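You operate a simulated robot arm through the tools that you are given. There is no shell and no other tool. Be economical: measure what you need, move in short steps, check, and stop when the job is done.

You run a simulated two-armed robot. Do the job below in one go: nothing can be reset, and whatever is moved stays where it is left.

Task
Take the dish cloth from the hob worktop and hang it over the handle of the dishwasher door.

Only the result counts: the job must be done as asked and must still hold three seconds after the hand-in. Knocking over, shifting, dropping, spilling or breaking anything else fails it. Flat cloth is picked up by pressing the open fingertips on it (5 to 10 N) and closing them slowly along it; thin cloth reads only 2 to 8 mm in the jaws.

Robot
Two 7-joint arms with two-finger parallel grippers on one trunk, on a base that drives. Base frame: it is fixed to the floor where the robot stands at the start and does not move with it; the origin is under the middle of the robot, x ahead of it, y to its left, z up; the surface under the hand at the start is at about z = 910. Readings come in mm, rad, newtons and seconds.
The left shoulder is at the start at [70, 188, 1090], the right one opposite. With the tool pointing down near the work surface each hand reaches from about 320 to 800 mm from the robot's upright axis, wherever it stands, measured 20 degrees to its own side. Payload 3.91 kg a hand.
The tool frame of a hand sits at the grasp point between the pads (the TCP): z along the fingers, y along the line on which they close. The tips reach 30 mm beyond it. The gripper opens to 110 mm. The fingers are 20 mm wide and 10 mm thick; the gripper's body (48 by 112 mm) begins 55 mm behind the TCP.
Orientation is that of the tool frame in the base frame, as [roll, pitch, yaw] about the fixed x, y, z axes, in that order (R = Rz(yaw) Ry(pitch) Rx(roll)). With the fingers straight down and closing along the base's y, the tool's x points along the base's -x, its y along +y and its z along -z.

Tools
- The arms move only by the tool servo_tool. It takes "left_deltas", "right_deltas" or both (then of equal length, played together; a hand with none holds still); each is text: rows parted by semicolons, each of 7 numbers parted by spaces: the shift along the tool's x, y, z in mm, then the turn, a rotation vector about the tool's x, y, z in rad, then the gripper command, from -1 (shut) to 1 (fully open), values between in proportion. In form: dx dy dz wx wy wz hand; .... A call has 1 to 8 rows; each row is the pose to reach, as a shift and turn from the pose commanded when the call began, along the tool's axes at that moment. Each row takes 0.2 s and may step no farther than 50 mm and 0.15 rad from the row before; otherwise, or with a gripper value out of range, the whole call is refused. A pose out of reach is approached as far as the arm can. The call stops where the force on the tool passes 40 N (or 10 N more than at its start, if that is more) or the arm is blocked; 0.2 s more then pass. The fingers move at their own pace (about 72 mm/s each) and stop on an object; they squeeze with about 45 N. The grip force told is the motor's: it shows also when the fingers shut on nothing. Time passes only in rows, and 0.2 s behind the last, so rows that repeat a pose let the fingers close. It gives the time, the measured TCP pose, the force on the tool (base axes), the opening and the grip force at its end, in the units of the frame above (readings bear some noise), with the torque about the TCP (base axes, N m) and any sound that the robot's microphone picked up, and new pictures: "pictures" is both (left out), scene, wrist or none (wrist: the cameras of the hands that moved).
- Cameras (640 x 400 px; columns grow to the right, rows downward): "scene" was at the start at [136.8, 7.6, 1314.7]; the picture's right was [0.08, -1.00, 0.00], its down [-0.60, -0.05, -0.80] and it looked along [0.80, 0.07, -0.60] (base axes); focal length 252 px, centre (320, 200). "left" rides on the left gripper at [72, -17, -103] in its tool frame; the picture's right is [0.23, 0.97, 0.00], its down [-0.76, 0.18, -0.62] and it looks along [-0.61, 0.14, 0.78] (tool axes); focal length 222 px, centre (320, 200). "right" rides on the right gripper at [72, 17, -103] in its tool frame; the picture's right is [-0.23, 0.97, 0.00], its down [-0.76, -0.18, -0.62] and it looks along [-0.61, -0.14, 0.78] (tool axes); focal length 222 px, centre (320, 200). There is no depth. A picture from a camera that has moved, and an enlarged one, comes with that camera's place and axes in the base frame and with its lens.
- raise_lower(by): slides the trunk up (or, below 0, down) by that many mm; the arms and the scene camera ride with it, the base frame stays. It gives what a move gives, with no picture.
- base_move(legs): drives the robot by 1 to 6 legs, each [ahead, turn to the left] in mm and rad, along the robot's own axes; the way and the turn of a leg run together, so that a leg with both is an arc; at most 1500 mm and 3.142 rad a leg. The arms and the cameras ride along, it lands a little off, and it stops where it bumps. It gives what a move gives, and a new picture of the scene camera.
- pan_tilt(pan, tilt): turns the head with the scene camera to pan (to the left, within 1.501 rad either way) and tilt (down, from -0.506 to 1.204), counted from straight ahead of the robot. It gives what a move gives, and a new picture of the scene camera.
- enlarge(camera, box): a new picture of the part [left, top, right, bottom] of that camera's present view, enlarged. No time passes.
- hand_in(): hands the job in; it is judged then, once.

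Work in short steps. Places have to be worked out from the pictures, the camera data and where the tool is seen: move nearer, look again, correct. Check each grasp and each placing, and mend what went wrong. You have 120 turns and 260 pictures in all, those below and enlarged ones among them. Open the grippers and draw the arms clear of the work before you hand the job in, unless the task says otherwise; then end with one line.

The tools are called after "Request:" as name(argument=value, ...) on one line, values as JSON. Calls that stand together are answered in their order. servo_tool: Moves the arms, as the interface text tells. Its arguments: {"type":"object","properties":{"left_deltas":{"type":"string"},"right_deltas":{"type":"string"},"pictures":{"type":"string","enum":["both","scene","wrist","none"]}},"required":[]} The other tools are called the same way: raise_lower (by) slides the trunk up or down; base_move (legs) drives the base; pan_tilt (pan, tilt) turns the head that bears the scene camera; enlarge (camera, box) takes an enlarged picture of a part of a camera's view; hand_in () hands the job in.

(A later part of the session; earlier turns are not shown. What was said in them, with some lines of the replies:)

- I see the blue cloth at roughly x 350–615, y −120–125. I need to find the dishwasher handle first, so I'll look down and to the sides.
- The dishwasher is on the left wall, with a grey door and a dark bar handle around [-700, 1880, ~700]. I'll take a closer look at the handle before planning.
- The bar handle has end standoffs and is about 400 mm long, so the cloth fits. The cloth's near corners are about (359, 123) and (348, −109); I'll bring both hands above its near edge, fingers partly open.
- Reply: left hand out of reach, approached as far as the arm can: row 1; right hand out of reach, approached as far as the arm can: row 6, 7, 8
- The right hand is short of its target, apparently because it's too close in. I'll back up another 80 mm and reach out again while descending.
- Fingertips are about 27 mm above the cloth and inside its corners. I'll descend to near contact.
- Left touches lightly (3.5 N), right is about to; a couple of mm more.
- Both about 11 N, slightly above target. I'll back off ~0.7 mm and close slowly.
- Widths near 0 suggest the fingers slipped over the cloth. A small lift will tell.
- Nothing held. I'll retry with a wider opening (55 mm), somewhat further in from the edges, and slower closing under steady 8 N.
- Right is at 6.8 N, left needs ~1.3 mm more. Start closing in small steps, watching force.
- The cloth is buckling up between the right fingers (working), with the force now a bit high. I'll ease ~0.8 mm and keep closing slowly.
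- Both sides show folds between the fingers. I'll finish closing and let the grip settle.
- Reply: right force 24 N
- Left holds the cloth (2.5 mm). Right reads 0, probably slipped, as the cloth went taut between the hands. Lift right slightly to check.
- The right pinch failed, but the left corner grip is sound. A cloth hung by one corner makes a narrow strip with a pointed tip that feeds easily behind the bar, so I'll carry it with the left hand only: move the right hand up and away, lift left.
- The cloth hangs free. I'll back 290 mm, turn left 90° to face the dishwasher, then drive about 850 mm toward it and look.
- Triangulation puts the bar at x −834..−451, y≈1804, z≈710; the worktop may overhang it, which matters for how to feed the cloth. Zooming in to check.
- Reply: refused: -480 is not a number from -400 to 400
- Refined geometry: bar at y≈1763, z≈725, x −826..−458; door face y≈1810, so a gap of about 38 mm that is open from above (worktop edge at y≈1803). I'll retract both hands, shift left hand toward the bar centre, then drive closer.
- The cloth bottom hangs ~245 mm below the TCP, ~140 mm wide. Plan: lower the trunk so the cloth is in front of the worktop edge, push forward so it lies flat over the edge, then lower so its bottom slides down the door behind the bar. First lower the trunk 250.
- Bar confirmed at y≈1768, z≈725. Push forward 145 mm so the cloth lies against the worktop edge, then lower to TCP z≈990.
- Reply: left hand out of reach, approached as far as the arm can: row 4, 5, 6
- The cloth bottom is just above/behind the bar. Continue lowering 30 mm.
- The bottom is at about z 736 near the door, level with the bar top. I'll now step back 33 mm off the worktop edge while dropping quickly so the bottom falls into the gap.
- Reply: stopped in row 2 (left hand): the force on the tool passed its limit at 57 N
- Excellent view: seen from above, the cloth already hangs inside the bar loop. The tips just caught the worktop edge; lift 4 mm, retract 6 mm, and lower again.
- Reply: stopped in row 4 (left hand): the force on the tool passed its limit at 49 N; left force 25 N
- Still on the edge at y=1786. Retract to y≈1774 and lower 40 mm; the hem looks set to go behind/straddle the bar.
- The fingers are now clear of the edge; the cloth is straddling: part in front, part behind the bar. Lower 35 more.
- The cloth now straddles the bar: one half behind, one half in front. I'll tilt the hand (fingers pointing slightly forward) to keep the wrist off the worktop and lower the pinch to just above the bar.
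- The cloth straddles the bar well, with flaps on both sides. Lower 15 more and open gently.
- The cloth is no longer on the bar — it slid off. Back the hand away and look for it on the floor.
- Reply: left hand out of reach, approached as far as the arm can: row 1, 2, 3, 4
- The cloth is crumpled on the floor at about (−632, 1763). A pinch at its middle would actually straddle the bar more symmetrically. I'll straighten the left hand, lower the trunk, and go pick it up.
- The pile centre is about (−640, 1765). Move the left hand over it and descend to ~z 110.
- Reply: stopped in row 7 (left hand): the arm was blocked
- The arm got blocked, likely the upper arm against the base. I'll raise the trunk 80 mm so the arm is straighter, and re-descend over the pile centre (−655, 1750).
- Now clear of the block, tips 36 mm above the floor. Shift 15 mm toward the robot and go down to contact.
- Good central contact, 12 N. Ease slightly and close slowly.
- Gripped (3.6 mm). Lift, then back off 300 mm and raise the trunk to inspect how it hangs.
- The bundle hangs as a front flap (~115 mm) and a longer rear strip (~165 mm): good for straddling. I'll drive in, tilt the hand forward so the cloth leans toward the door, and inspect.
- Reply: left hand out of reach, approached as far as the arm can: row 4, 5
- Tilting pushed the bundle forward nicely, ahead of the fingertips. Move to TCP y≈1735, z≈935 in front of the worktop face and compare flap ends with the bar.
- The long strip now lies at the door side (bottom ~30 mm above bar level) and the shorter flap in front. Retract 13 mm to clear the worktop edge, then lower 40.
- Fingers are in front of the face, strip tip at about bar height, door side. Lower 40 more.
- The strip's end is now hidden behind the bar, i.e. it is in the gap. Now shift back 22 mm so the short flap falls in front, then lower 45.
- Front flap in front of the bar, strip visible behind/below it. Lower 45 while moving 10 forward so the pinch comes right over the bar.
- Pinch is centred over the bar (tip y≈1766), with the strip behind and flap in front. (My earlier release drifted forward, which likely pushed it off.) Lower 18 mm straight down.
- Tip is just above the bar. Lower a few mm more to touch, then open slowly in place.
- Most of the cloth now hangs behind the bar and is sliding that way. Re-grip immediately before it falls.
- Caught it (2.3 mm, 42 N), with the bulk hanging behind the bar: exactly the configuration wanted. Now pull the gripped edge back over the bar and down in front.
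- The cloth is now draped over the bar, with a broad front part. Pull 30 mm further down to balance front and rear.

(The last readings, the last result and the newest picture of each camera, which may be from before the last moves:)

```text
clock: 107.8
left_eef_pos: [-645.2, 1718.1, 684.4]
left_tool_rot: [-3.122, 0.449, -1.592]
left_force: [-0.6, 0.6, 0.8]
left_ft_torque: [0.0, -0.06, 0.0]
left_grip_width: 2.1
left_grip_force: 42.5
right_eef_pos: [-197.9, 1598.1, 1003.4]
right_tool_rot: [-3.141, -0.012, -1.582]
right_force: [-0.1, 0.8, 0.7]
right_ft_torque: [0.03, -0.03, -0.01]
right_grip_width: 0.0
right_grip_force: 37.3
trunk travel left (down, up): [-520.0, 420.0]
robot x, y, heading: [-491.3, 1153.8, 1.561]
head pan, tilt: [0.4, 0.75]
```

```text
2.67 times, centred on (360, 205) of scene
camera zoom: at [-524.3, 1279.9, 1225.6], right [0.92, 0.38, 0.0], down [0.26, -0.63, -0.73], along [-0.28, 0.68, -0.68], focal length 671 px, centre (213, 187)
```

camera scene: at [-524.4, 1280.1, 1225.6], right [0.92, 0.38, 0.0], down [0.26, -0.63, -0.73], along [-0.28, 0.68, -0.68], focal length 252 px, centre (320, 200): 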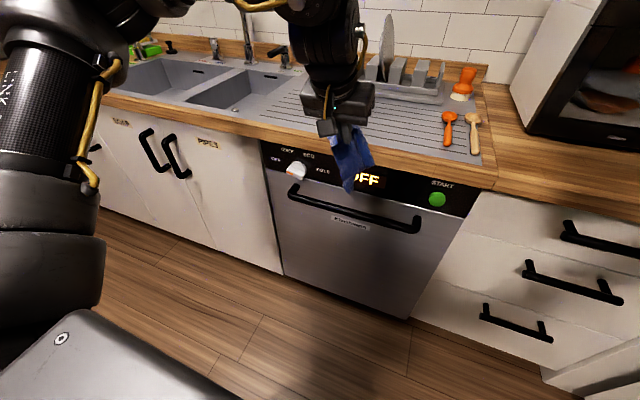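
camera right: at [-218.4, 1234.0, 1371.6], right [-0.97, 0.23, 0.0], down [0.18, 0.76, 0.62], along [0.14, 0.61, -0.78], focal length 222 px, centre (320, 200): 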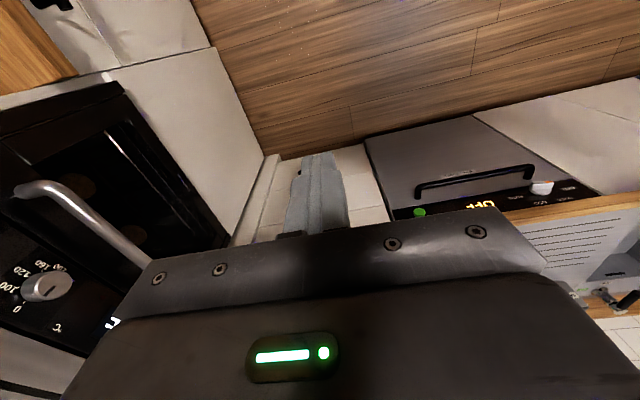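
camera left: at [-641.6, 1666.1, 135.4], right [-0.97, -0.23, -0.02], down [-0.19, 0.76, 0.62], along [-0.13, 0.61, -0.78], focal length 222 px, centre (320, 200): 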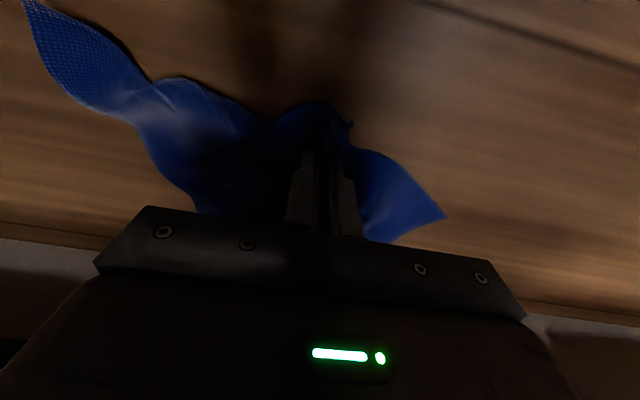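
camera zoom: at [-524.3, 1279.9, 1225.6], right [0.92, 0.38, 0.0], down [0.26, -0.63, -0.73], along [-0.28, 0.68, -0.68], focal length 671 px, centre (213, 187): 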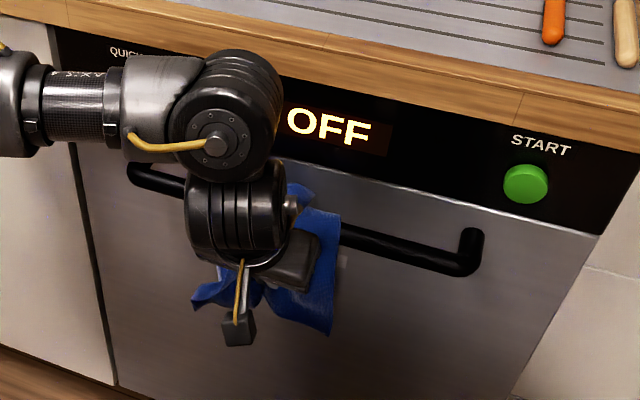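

A bit of blue bulges above the bar on the door side; I want to verify the rear length before releasing. Bring the right hand's camera low to look under the bar from the right.

Request:
servo_tool(right_deltas="20 0 45 0 -0.13 0 -1; 40 0 90 0 -0.26 0 -1; 60 0 135 0 -0.39 0 -1; 60 0 180 0 -0.52 0 -1; 60 0 225 0 -0.65 0 -1; 60 0 270 0 -0.78 0 -1; 60 0 310 0 -0.9 0 -1; 60 0 340 0 -0.9 0 -1", pictures="none")

Request:
enlarge(camera="right", box=[0, 0, 640, 400])

```text
clock: 109.6
left_eef_pos: [-644.2, 1718.5, 684.0]
left_tool_rot: [-3.124, 0.449, -1.593]
left_force: [0.3, 0.0, 0.8]
left_ft_torque: [0.0, 0.0, 0.0]
left_grip_width: 2.4
left_grip_force: 42.0
right_eef_pos: [-199.1, 1536.1, 662.7]
right_tool_rot: [-3.141, 0.889, -1.586]
right_force: [1.0, -0.3, 1.2]
right_ft_torque: [0.01, 0.03, 0.04]
right_grip_width: 0.0
right_grip_force: 37.8
right hand out of reach, approached as far as the arm can: row 2, 3, 4, 5, 6, 7
trunk travel left (down, up): [-520.0, 420.0]
robot x, y, heading: [-492.9, 1152.9, 1.565]
head pan, tilt: [0.4, 0.75]
```

```text
1.00 times, centred on (320, 200) of right (not enlarged: the box is as wide or as high as the picture)
camera zoom: at [-218.2, 1409.0, 671.4], right [-0.97, 0.16, 0.18], down [0.18, -0.01, 0.98], along [0.16, 0.99, -0.02], focal length 222 px, centre (320, 200)
```

zoom: 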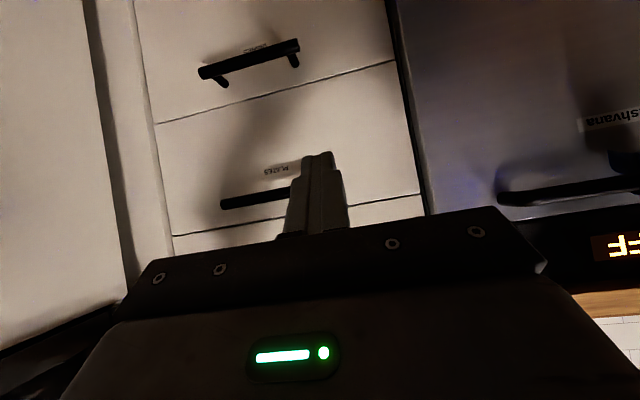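

Request:
servo_tool(right_deltas="0 15 0 -0.109 0 -0.088 -1; 0 30 0 -0.217 0 -0.176 -1; 0 45 0 -0.326 0 -0.265 -1; 0 60 0 -0.434 0 -0.353 -1; 0 80 0 -0.543 0 -0.441 -1; 0 80 0 -0.65 0 -0.53 -1", pictures="none")

Request:
enlarge(camera="right", box=[320, 0, 640, 200])

```text
clock: 111.0
left_eef_pos: [-644.7, 1719.4, 684.2]
left_tool_rot: [-3.122, 0.449, -1.59]
left_force: [0.0, 0.7, 0.9]
left_ft_torque: [0.0, -0.03, 0.03]
left_grip_width: 2.1
left_grip_force: 42.4
right_eef_pos: [-390.3, 1463.1, 636.0]
right_tool_rot: [-3.058, 0.879, -0.719]
right_force: [-0.2, -0.1, -0.6]
right_ft_torque: [-0.01, 0.01, 0.0]
right_grip_width: 0.1
right_grip_force: 38.0
right hand out of reach, approached as far as the arm can: row 1, 2, 3, 4, 5, 6
trunk travel left (down, up): [-520.0, 420.0]
robot x, y, heading: [-490.8, 1150.5, 1.561]
head pan, tilt: [0.4, 0.75]
```

```text
2.00 times, centred on (480, 100) of right
camera zoom: at [-314.4, 1361.6, 644.4], right [-0.79, -0.59, 0.12], down [0.09, 0.09, 0.99], along [-0.6, 0.8, -0.02], focal length 444 px, centre (0, 400)
```

zoom: 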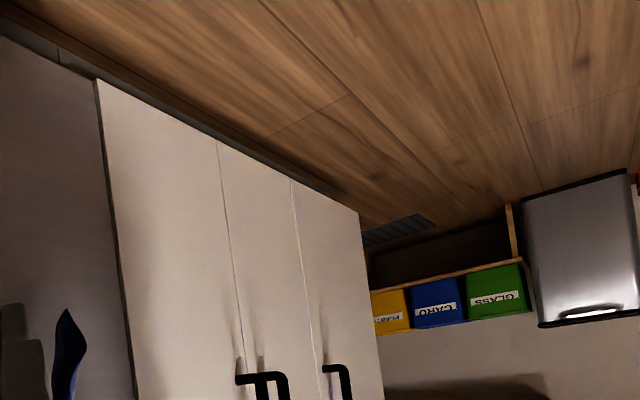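

Request:
enlarge(camera="right", box=[200, 60, 520, 260])

```text
2.00 times, centred on (360, 160) of right
camera zoom: at [-314.4, 1361.6, 644.4], right [-0.79, -0.59, 0.12], down [0.09, 0.09, 0.99], along [-0.6, 0.8, -0.02], focal length 444 px, centre (240, 280)
```

zoom: 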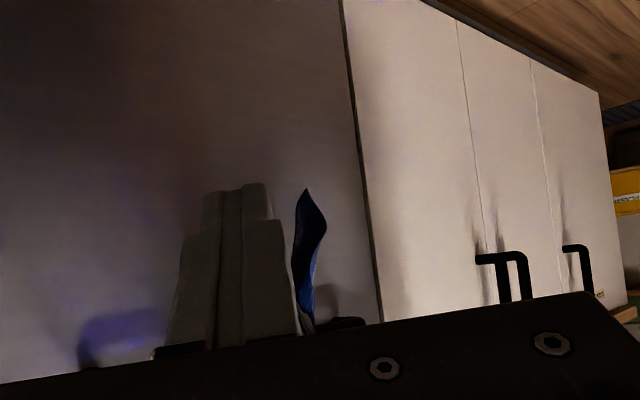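

Request:
servo_tool(right_deltas="-20 0 -16 0.116 0 0.094 -1; -40 0 -33 0.232 0 0.189 -1; -62 0 -50 0.349 0 0.283 -1; -62 0 -50 0.349 0 0.283 -1", pictures="none")

Request:
enlarge(camera="right", box=[300, 60, 620, 260])

```text
clock: 112.0
left_eef_pos: [-645.7, 1717.7, 684.3]
left_tool_rot: [-3.122, 0.452, -1.591]
left_force: [-0.3, 0.4, -0.9]
left_ft_torque: [0.04, 0.01, 0.01]
left_grip_width: 2.2
left_grip_force: 42.3
right_eef_pos: [-417.1, 1484.4, 682.7]
right_tool_rot: [-3.058, 0.904, -1.169]
right_force: [0.4, 0.1, 1.2]
right_ft_torque: [0.0, -0.02, -0.01]
right_grip_width: 0.0
right_grip_force: 37.4
right hand out of reach, approached as far as the arm can: row 1, 2, 3, 4
trunk travel left (down, up): [-520.0, 420.0]
robot x, y, heading: [-495.0, 1153.4, 1.563]
head pan, tilt: [0.4, 0.75]
```

```text
2.00 times, centred on (460, 160) of right
camera zoom: at [-392.5, 1358.5, 688.9], right [-0.97, -0.19, 0.13], down [0.13, 0.02, 0.99], along [-0.19, 0.98, 0.0], focal length 444 px, centre (40, 280)
```

zoom: 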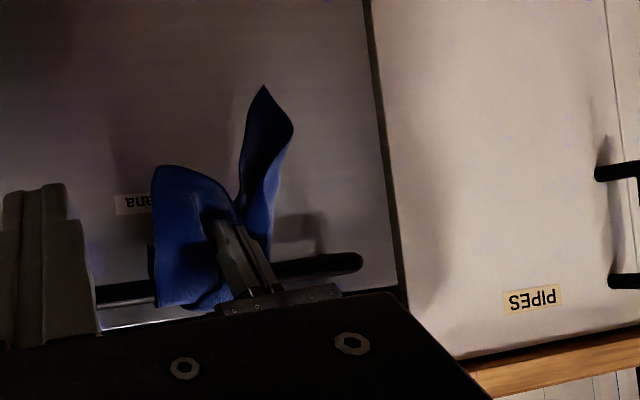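

From this view (upside-down) the front hem corners hang ahead of the bar; the rear part (~150 mm by cloth length) is hidden behind the front flap. That's balanced. Open slowly in place and check.

Request:
servo_tool(left_deltas="0 0 0 0 0 0 -0.97; 0 0 0 0 0 0 -0.94; 0 0 0 0 0 0 -0.9; 0 0 0 0 0 0 -0.85", pictures="none")

Request:
enlarge(camera="right", box=[300, 60, 620, 260])

```text
clock: 113.0
left_eef_pos: [-644.3, 1718.7, 683.5]
left_tool_rot: [-3.124, 0.45, -1.591]
left_force: [-0.5, -0.4, 0.2]
left_ft_torque: [-0.01, 0.0, 0.02]
left_grip_width: 8.4
left_grip_force: 0.0
right_eef_pos: [-417.2, 1484.4, 682.1]
right_tool_rot: [-3.06, 0.903, -1.167]
right_force: [0.2, -0.1, 0.1]
right_ft_torque: [-0.03, 0.01, -0.02]
right_grip_width: 0.0
right_grip_force: 37.6
trunk travel left (down, up): [-520.0, 420.0]
robot x, y, heading: [-492.3, 1156.4, 1.566]
head pan, tilt: [0.4, 0.75]
```

```text
2.00 times, centred on (460, 160) of right
camera zoom: at [-392.6, 1358.4, 688.7], right [-0.97, -0.19, 0.13], down [0.13, 0.02, 0.99], along [-0.19, 0.98, 0.0], focal length 444 px, centre (40, 280)
```

zoom: 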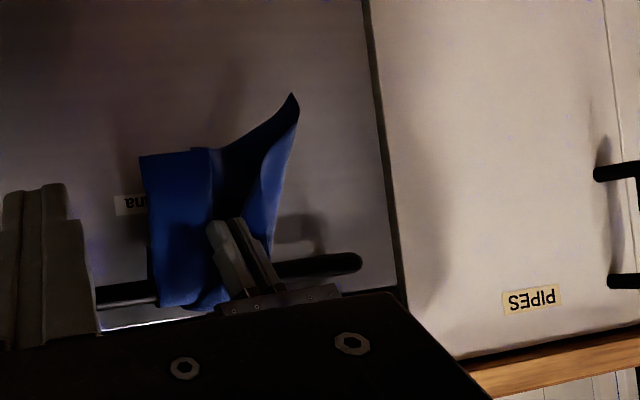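

It holds; the front spread out nicely. Open more, then wait a moment.

Request:
servo_tool(left_deltas="0 0 0 0 0 0 -0.8; 0 0 0 0 0 0 -0.75; 0 0 0 0 0 0 -0.75; 0 0 0 0 0 0 -0.75", pictures="none")

Request:
enlarge(camera="right", box=[300, 60, 620, 260])

Request:
enlarge(camera="left", box=[80, 0, 560, 300])

```text
clock: 114.0
left_eef_pos: [-646.9, 1719.4, 683.8]
left_tool_rot: [-3.122, 0.45, -1.592]
left_force: [0.2, 0.2, -0.4]
left_ft_torque: [-0.01, -0.01, 0.0]
left_grip_width: 13.8
left_grip_force: 0.0
right_eef_pos: [-418.4, 1484.5, 681.5]
right_tool_rot: [-3.058, 0.904, -1.17]
right_force: [-0.8, -0.6, -0.2]
right_ft_torque: [0.04, 0.03, -0.01]
right_grip_width: 0.1
right_grip_force: 37.9
trunk travel left (down, up): [-520.0, 420.0]
robot x, y, heading: [-491.2, 1152.9, 1.568]
head pan, tilt: [0.4, 0.75]
```

```text
2.00 times, centred on (460, 160) of right
camera zoom: at [-392.6, 1358.4, 688.7], right [-0.97, -0.19, 0.13], down [0.13, 0.02, 0.99], along [-0.19, 0.98, 0.0], focal length 444 px, centre (40, 280)
```

zoom: 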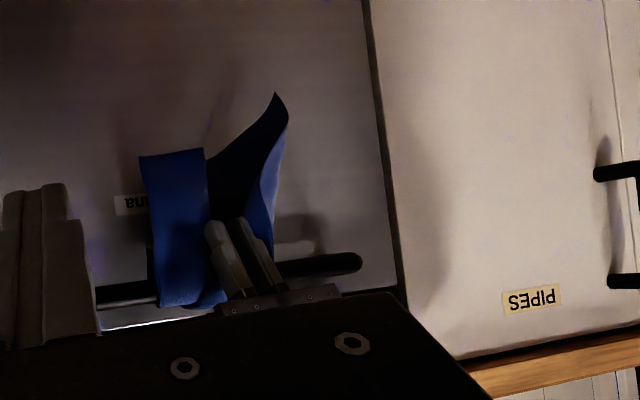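

```text
1.33 times, centred on (320, 150) of left
camera zoom: at [-633.9, 1607.6, 745.1], right [-0.98, -0.18, -0.12], down [-0.18, 0.42, 0.89], along [-0.11, 0.89, -0.44], focal length 296 px, centre (320, 267)
```

zoom: 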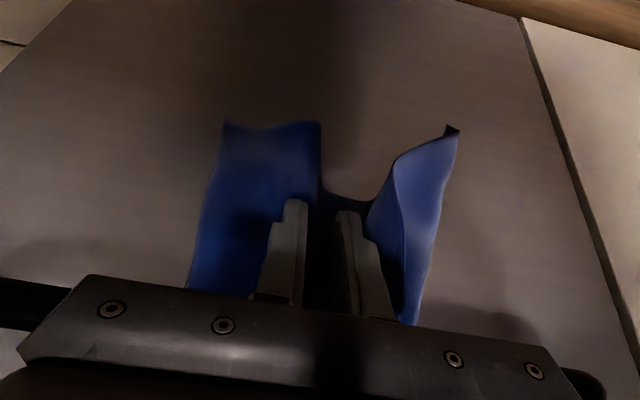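

Stable. Open a bit more and withdraw horizontally backward, away from the cloth.

Request:
servo_tool(left_deltas="0 0 0 0 0 0 -0.65; 0 0 0 0 0 0 -0.55; 9 0 -4.3 0 0 0 -0.5; 18 0 -8.7 0 0 0 -0.5; 36 0 -17 0 0 0 -0.5; 60 0 -29 0 0 0 -0.5; 60 0 -29 0 0 0 -0.5", pictures="none")

Request:
enlarge(camera="right", box=[300, 60, 620, 260])

Request:
enlarge(camera="left", box=[80, 0, 560, 300])

```text
clock: 115.6
left_eef_pos: [-657.6, 1675.3, 671.4]
left_tool_rot: [-3.121, 0.449, -1.595]
left_force: [0.6, 0.1, 0.4]
left_ft_torque: [0.0, -0.02, 0.01]
left_grip_width: 27.4
left_grip_force: 0.0
left hand out of reach, approached as far as the arm can: row 5, 6, 7
right_eef_pos: [-417.3, 1483.2, 683.8]
right_tool_rot: [-3.059, 0.904, -1.17]
right_force: [-0.7, -0.1, 0.6]
right_ft_torque: [0.01, 0.0, -0.01]
right_grip_width: 0.1
right_grip_force: 37.8
trunk travel left (down, up): [-520.0, 420.0]
robot x, y, heading: [-493.5, 1155.1, 1.562]
head pan, tilt: [0.4, 0.75]
```

```text
2.00 times, centred on (460, 160) of right
camera zoom: at [-392.4, 1358.4, 688.7], right [-0.97, -0.19, 0.13], down [0.13, 0.02, 0.99], along [-0.19, 0.98, 0.0], focal length 444 px, centre (40, 280)
```

zoom: 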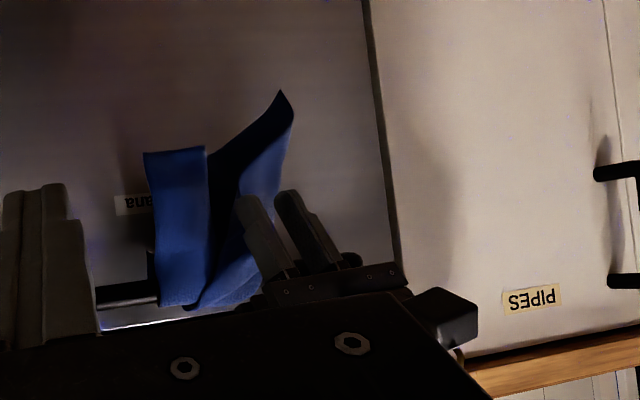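

```text
1.33 times, centred on (320, 150) of left
camera zoom: at [-645.6, 1564.0, 731.5], right [-0.98, -0.17, -0.12], down [-0.18, 0.42, 0.89], along [-0.1, 0.89, -0.44], focal length 296 px, centre (320, 267)
```

zoom: 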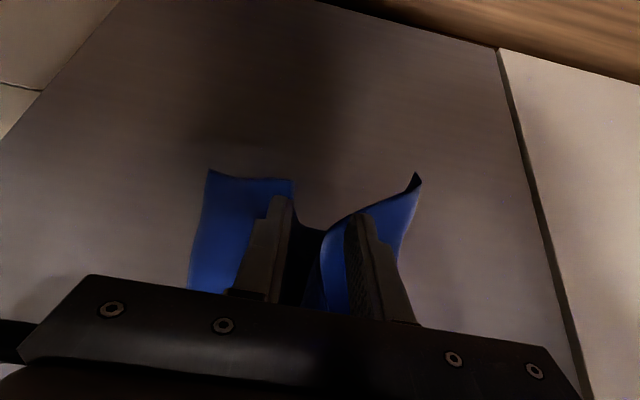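

The cloth stays in place; fingers are nearly clear. Drive the base straight back to withdraw both hands.

Request:
base_move(legs=[[-350, 0]])

Request:
pan_tilt(pan=0.15, tilt=0.55)

Request:
enlarge(camera="scene", box=[200, 120, 440, 270])

Request:
enlarge(camera="right", box=[280, 60, 600, 260])

```text
clock: 118.0
left_eef_pos: [-662.6, 1311.8, 671.0]
left_tool_rot: [-3.12, 0.452, -1.583]
left_force: [-0.5, 0.1, 0.6]
left_ft_torque: [0.01, 0.03, -0.02]
left_grip_width: 27.4
left_grip_force: 0.1
right_eef_pos: [-422.4, 1123.8, 683.8]
right_tool_rot: [-3.056, 0.904, -1.16]
right_force: [-0.4, 0.0, 0.1]
right_ft_torque: [0.03, 0.0, 0.0]
right_grip_width: 0.0
right_grip_force: 38.0
trunk travel left (down, up): [-520.0, 420.0]
robot x, y, heading: [-495.6, 793.1, 1.571]
head pan, tilt: [0.4, 0.75]
camera scene: at [-526.9, 918.5, 1225.7], right [0.92, 0.39, 0.0], down [0.27, -0.63, -0.73], along [-0.29, 0.67, -0.68], focal length 252 px, centre (320, 200)
```

scene: 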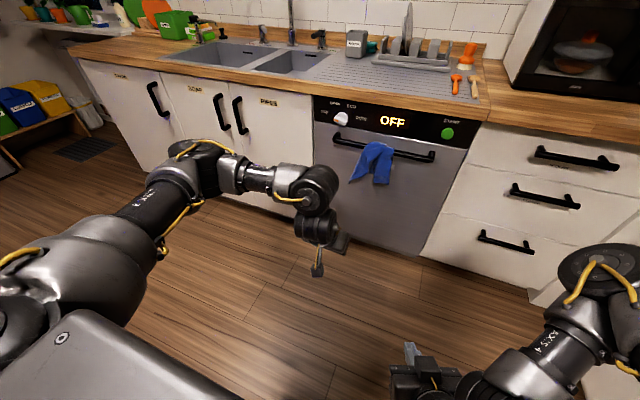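

```text
clock: 118.7
left_eef_pos: [-662.8, 1312.6, 669.7]
left_tool_rot: [-3.118, 0.451, -1.584]
left_force: [0.4, 0.6, 0.6]
left_ft_torque: [0.04, 0.0, -0.02]
left_grip_width: 27.4
left_grip_force: 0.1
right_eef_pos: [-422.4, 1123.8, 682.1]
right_tool_rot: [-3.059, 0.904, -1.158]
right_force: [-0.1, -0.3, 0.4]
right_ft_torque: [0.02, 0.01, -0.02]
right_grip_width: 0.1
right_grip_force: 38.0
trunk travel left (down, up): [-520.0, 420.0]
robot x, y, heading: [-492.0, 793.0, 1.573]
head pan, tilt: [0.15, 0.55]
camera scene: at [-508.1, 931.8, 1242.9], right [0.99, 0.15, 0.0], down [0.08, -0.52, -0.85], along [-0.13, 0.84, -0.52], focal length 252 px, centre (320, 200)
```

scene: 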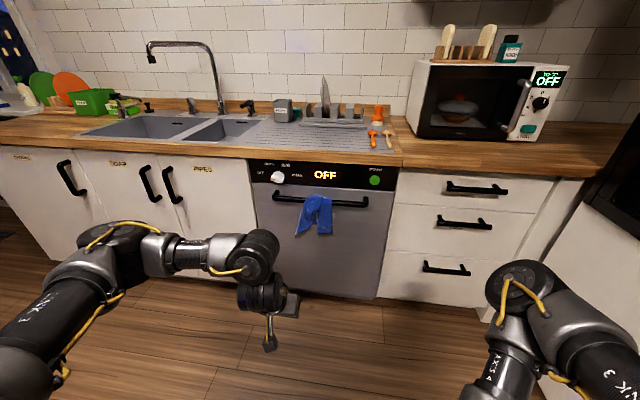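

```text
2.67 times, centred on (320, 195) of scene
camera zoom: at [-508.1, 931.8, 1242.9], right [0.99, 0.15, 0.0], down [0.08, -0.52, -0.85], along [-0.13, 0.84, -0.52], focal length 671 px, centre (320, 213)
```

zoom: 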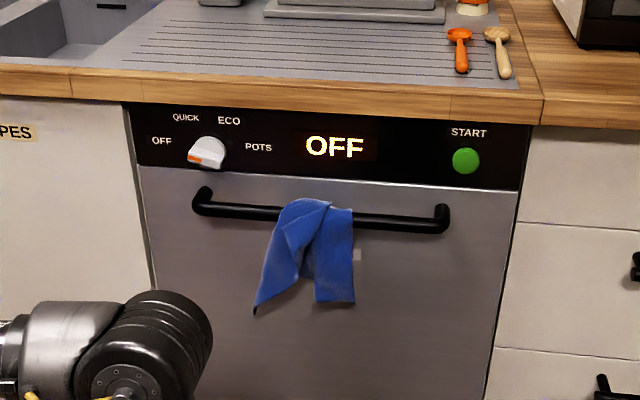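

```text
2.00 times, centred on (440, 160) of right
camera zoom: at [-395.7, 998.9, 688.7], right [-0.97, -0.2, 0.13], down [0.13, 0.02, 0.99], along [-0.2, 0.98, 0.0], focal length 444 px, centre (80, 280)
```

zoom: 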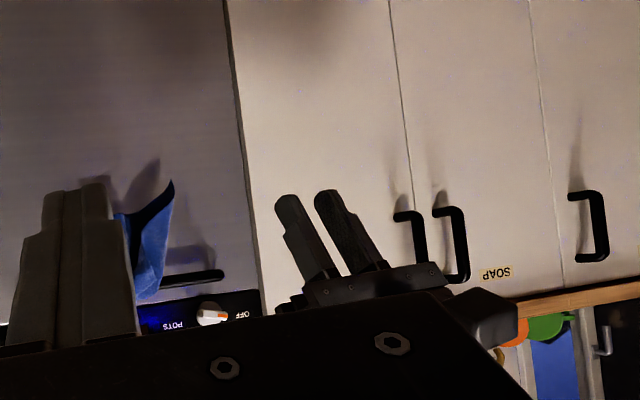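

The cloth hangs over the bar on its own. I'll open both grippers, let a couple of seconds pass and re-check for creep.

Request:
servo_tool(left_deltas="0 0 0 0 0 0 0.5; 0 0 0 0 0 0 1; 0 0 0 0 0 0 1; 0 0 0 0 0 0 1; 0 0 0 0 0 0 1; 0 0 0 0 0 0 1; 0 0 0 0 0 0 1; 0 0 0 0 0 0 1", right_deltas="0 0 0 0 0 0 0.5; 0 0 0 0 0 0 1; 0 0 0 0 0 0 1; 0 0 0 0 0 0 1; 0 0 0 0 0 0 1; 0 0 0 0 0 0 1; 0 0 0 0 0 0 1; 0 0 0 0 0 0 1", pictures="none")

Request:
servo_tool(left_deltas="0 0 0 0 0 0 1; 0 0 0 0 0 0 1; 0 0 0 0 0 0 1; 0 0 0 0 0 0 1; 0 0 0 0 0 0 1; 0 0 0 0 0 0 1; 0 0 0 0 0 0 1; 0 0 0 0 0 0 1", pictures="none")

Request:
enlarge(camera="scene", box=[200, 120, 440, 270])

```text
clock: 120.5
left_eef_pos: [-663.0, 1312.9, 669.8]
left_tool_rot: [-3.119, 0.448, -1.583]
left_force: [-0.7, 0.0, -0.3]
left_ft_torque: [-0.05, 0.05, 0.0]
left_grip_width: 110.0
left_grip_force: 0.1
right_eef_pos: [-422.3, 1124.8, 682.1]
right_tool_rot: [-3.061, 0.904, -1.158]
right_force: [-0.1, -0.8, 0.2]
right_ft_torque: [0.0, 0.01, 0.01]
right_grip_width: 110.0
right_grip_force: 0.0
trunk travel left (down, up): [-520.0, 420.0]
robot x, y, heading: [-494.1, 788.7, 1.57]
head pan, tilt: [0.15, 0.55]
```

```text
clock: 122.3
left_eef_pos: [-662.6, 1313.2, 670.0]
left_tool_rot: [-3.12, 0.448, -1.584]
left_force: [-0.2, -0.1, -0.2]
left_ft_torque: [0.02, -0.04, -0.02]
left_grip_width: 110.1
left_grip_force: 0.1
right_eef_pos: [-422.0, 1124.2, 682.8]
right_tool_rot: [-3.059, 0.903, -1.159]
right_force: [-0.3, -0.2, -0.3]
right_ft_torque: [-0.05, 0.03, 0.01]
right_grip_width: 110.1
right_grip_force: 0.1
trunk travel left (down, up): [-520.0, 420.0]
robot x, y, heading: [-494.0, 792.7, 1.571]
head pan, tilt: [0.15, 0.55]
```

```text
2.67 times, centred on (320, 195) of scene
camera zoom: at [-508.0, 931.8, 1243.0], right [0.99, 0.15, 0.0], down [0.08, -0.52, -0.85], along [-0.13, 0.84, -0.52], focal length 671 px, centre (320, 213)
```

zoom: 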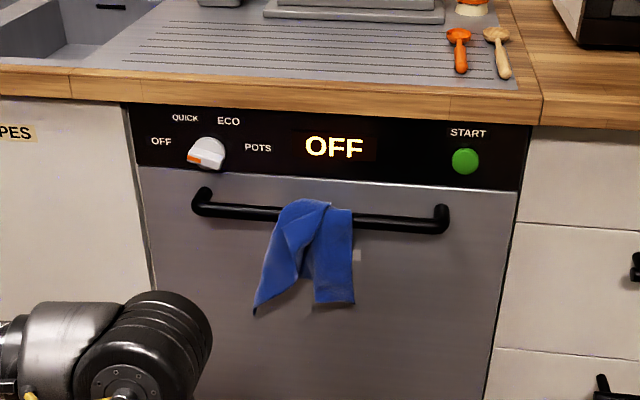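

The cloth hasn't moved in about 4 s; both grippers are open and well clear. Handing in.

Request:
hand_in()

```text
The job is handed in.
```

The dish cloth is hanging over the dishwasher door handle. It held still for about 4 seconds before I handed the job in, with both grippers open and clear; on an earlier try it slipped off onto the floor, and I picked it up and hung it again.
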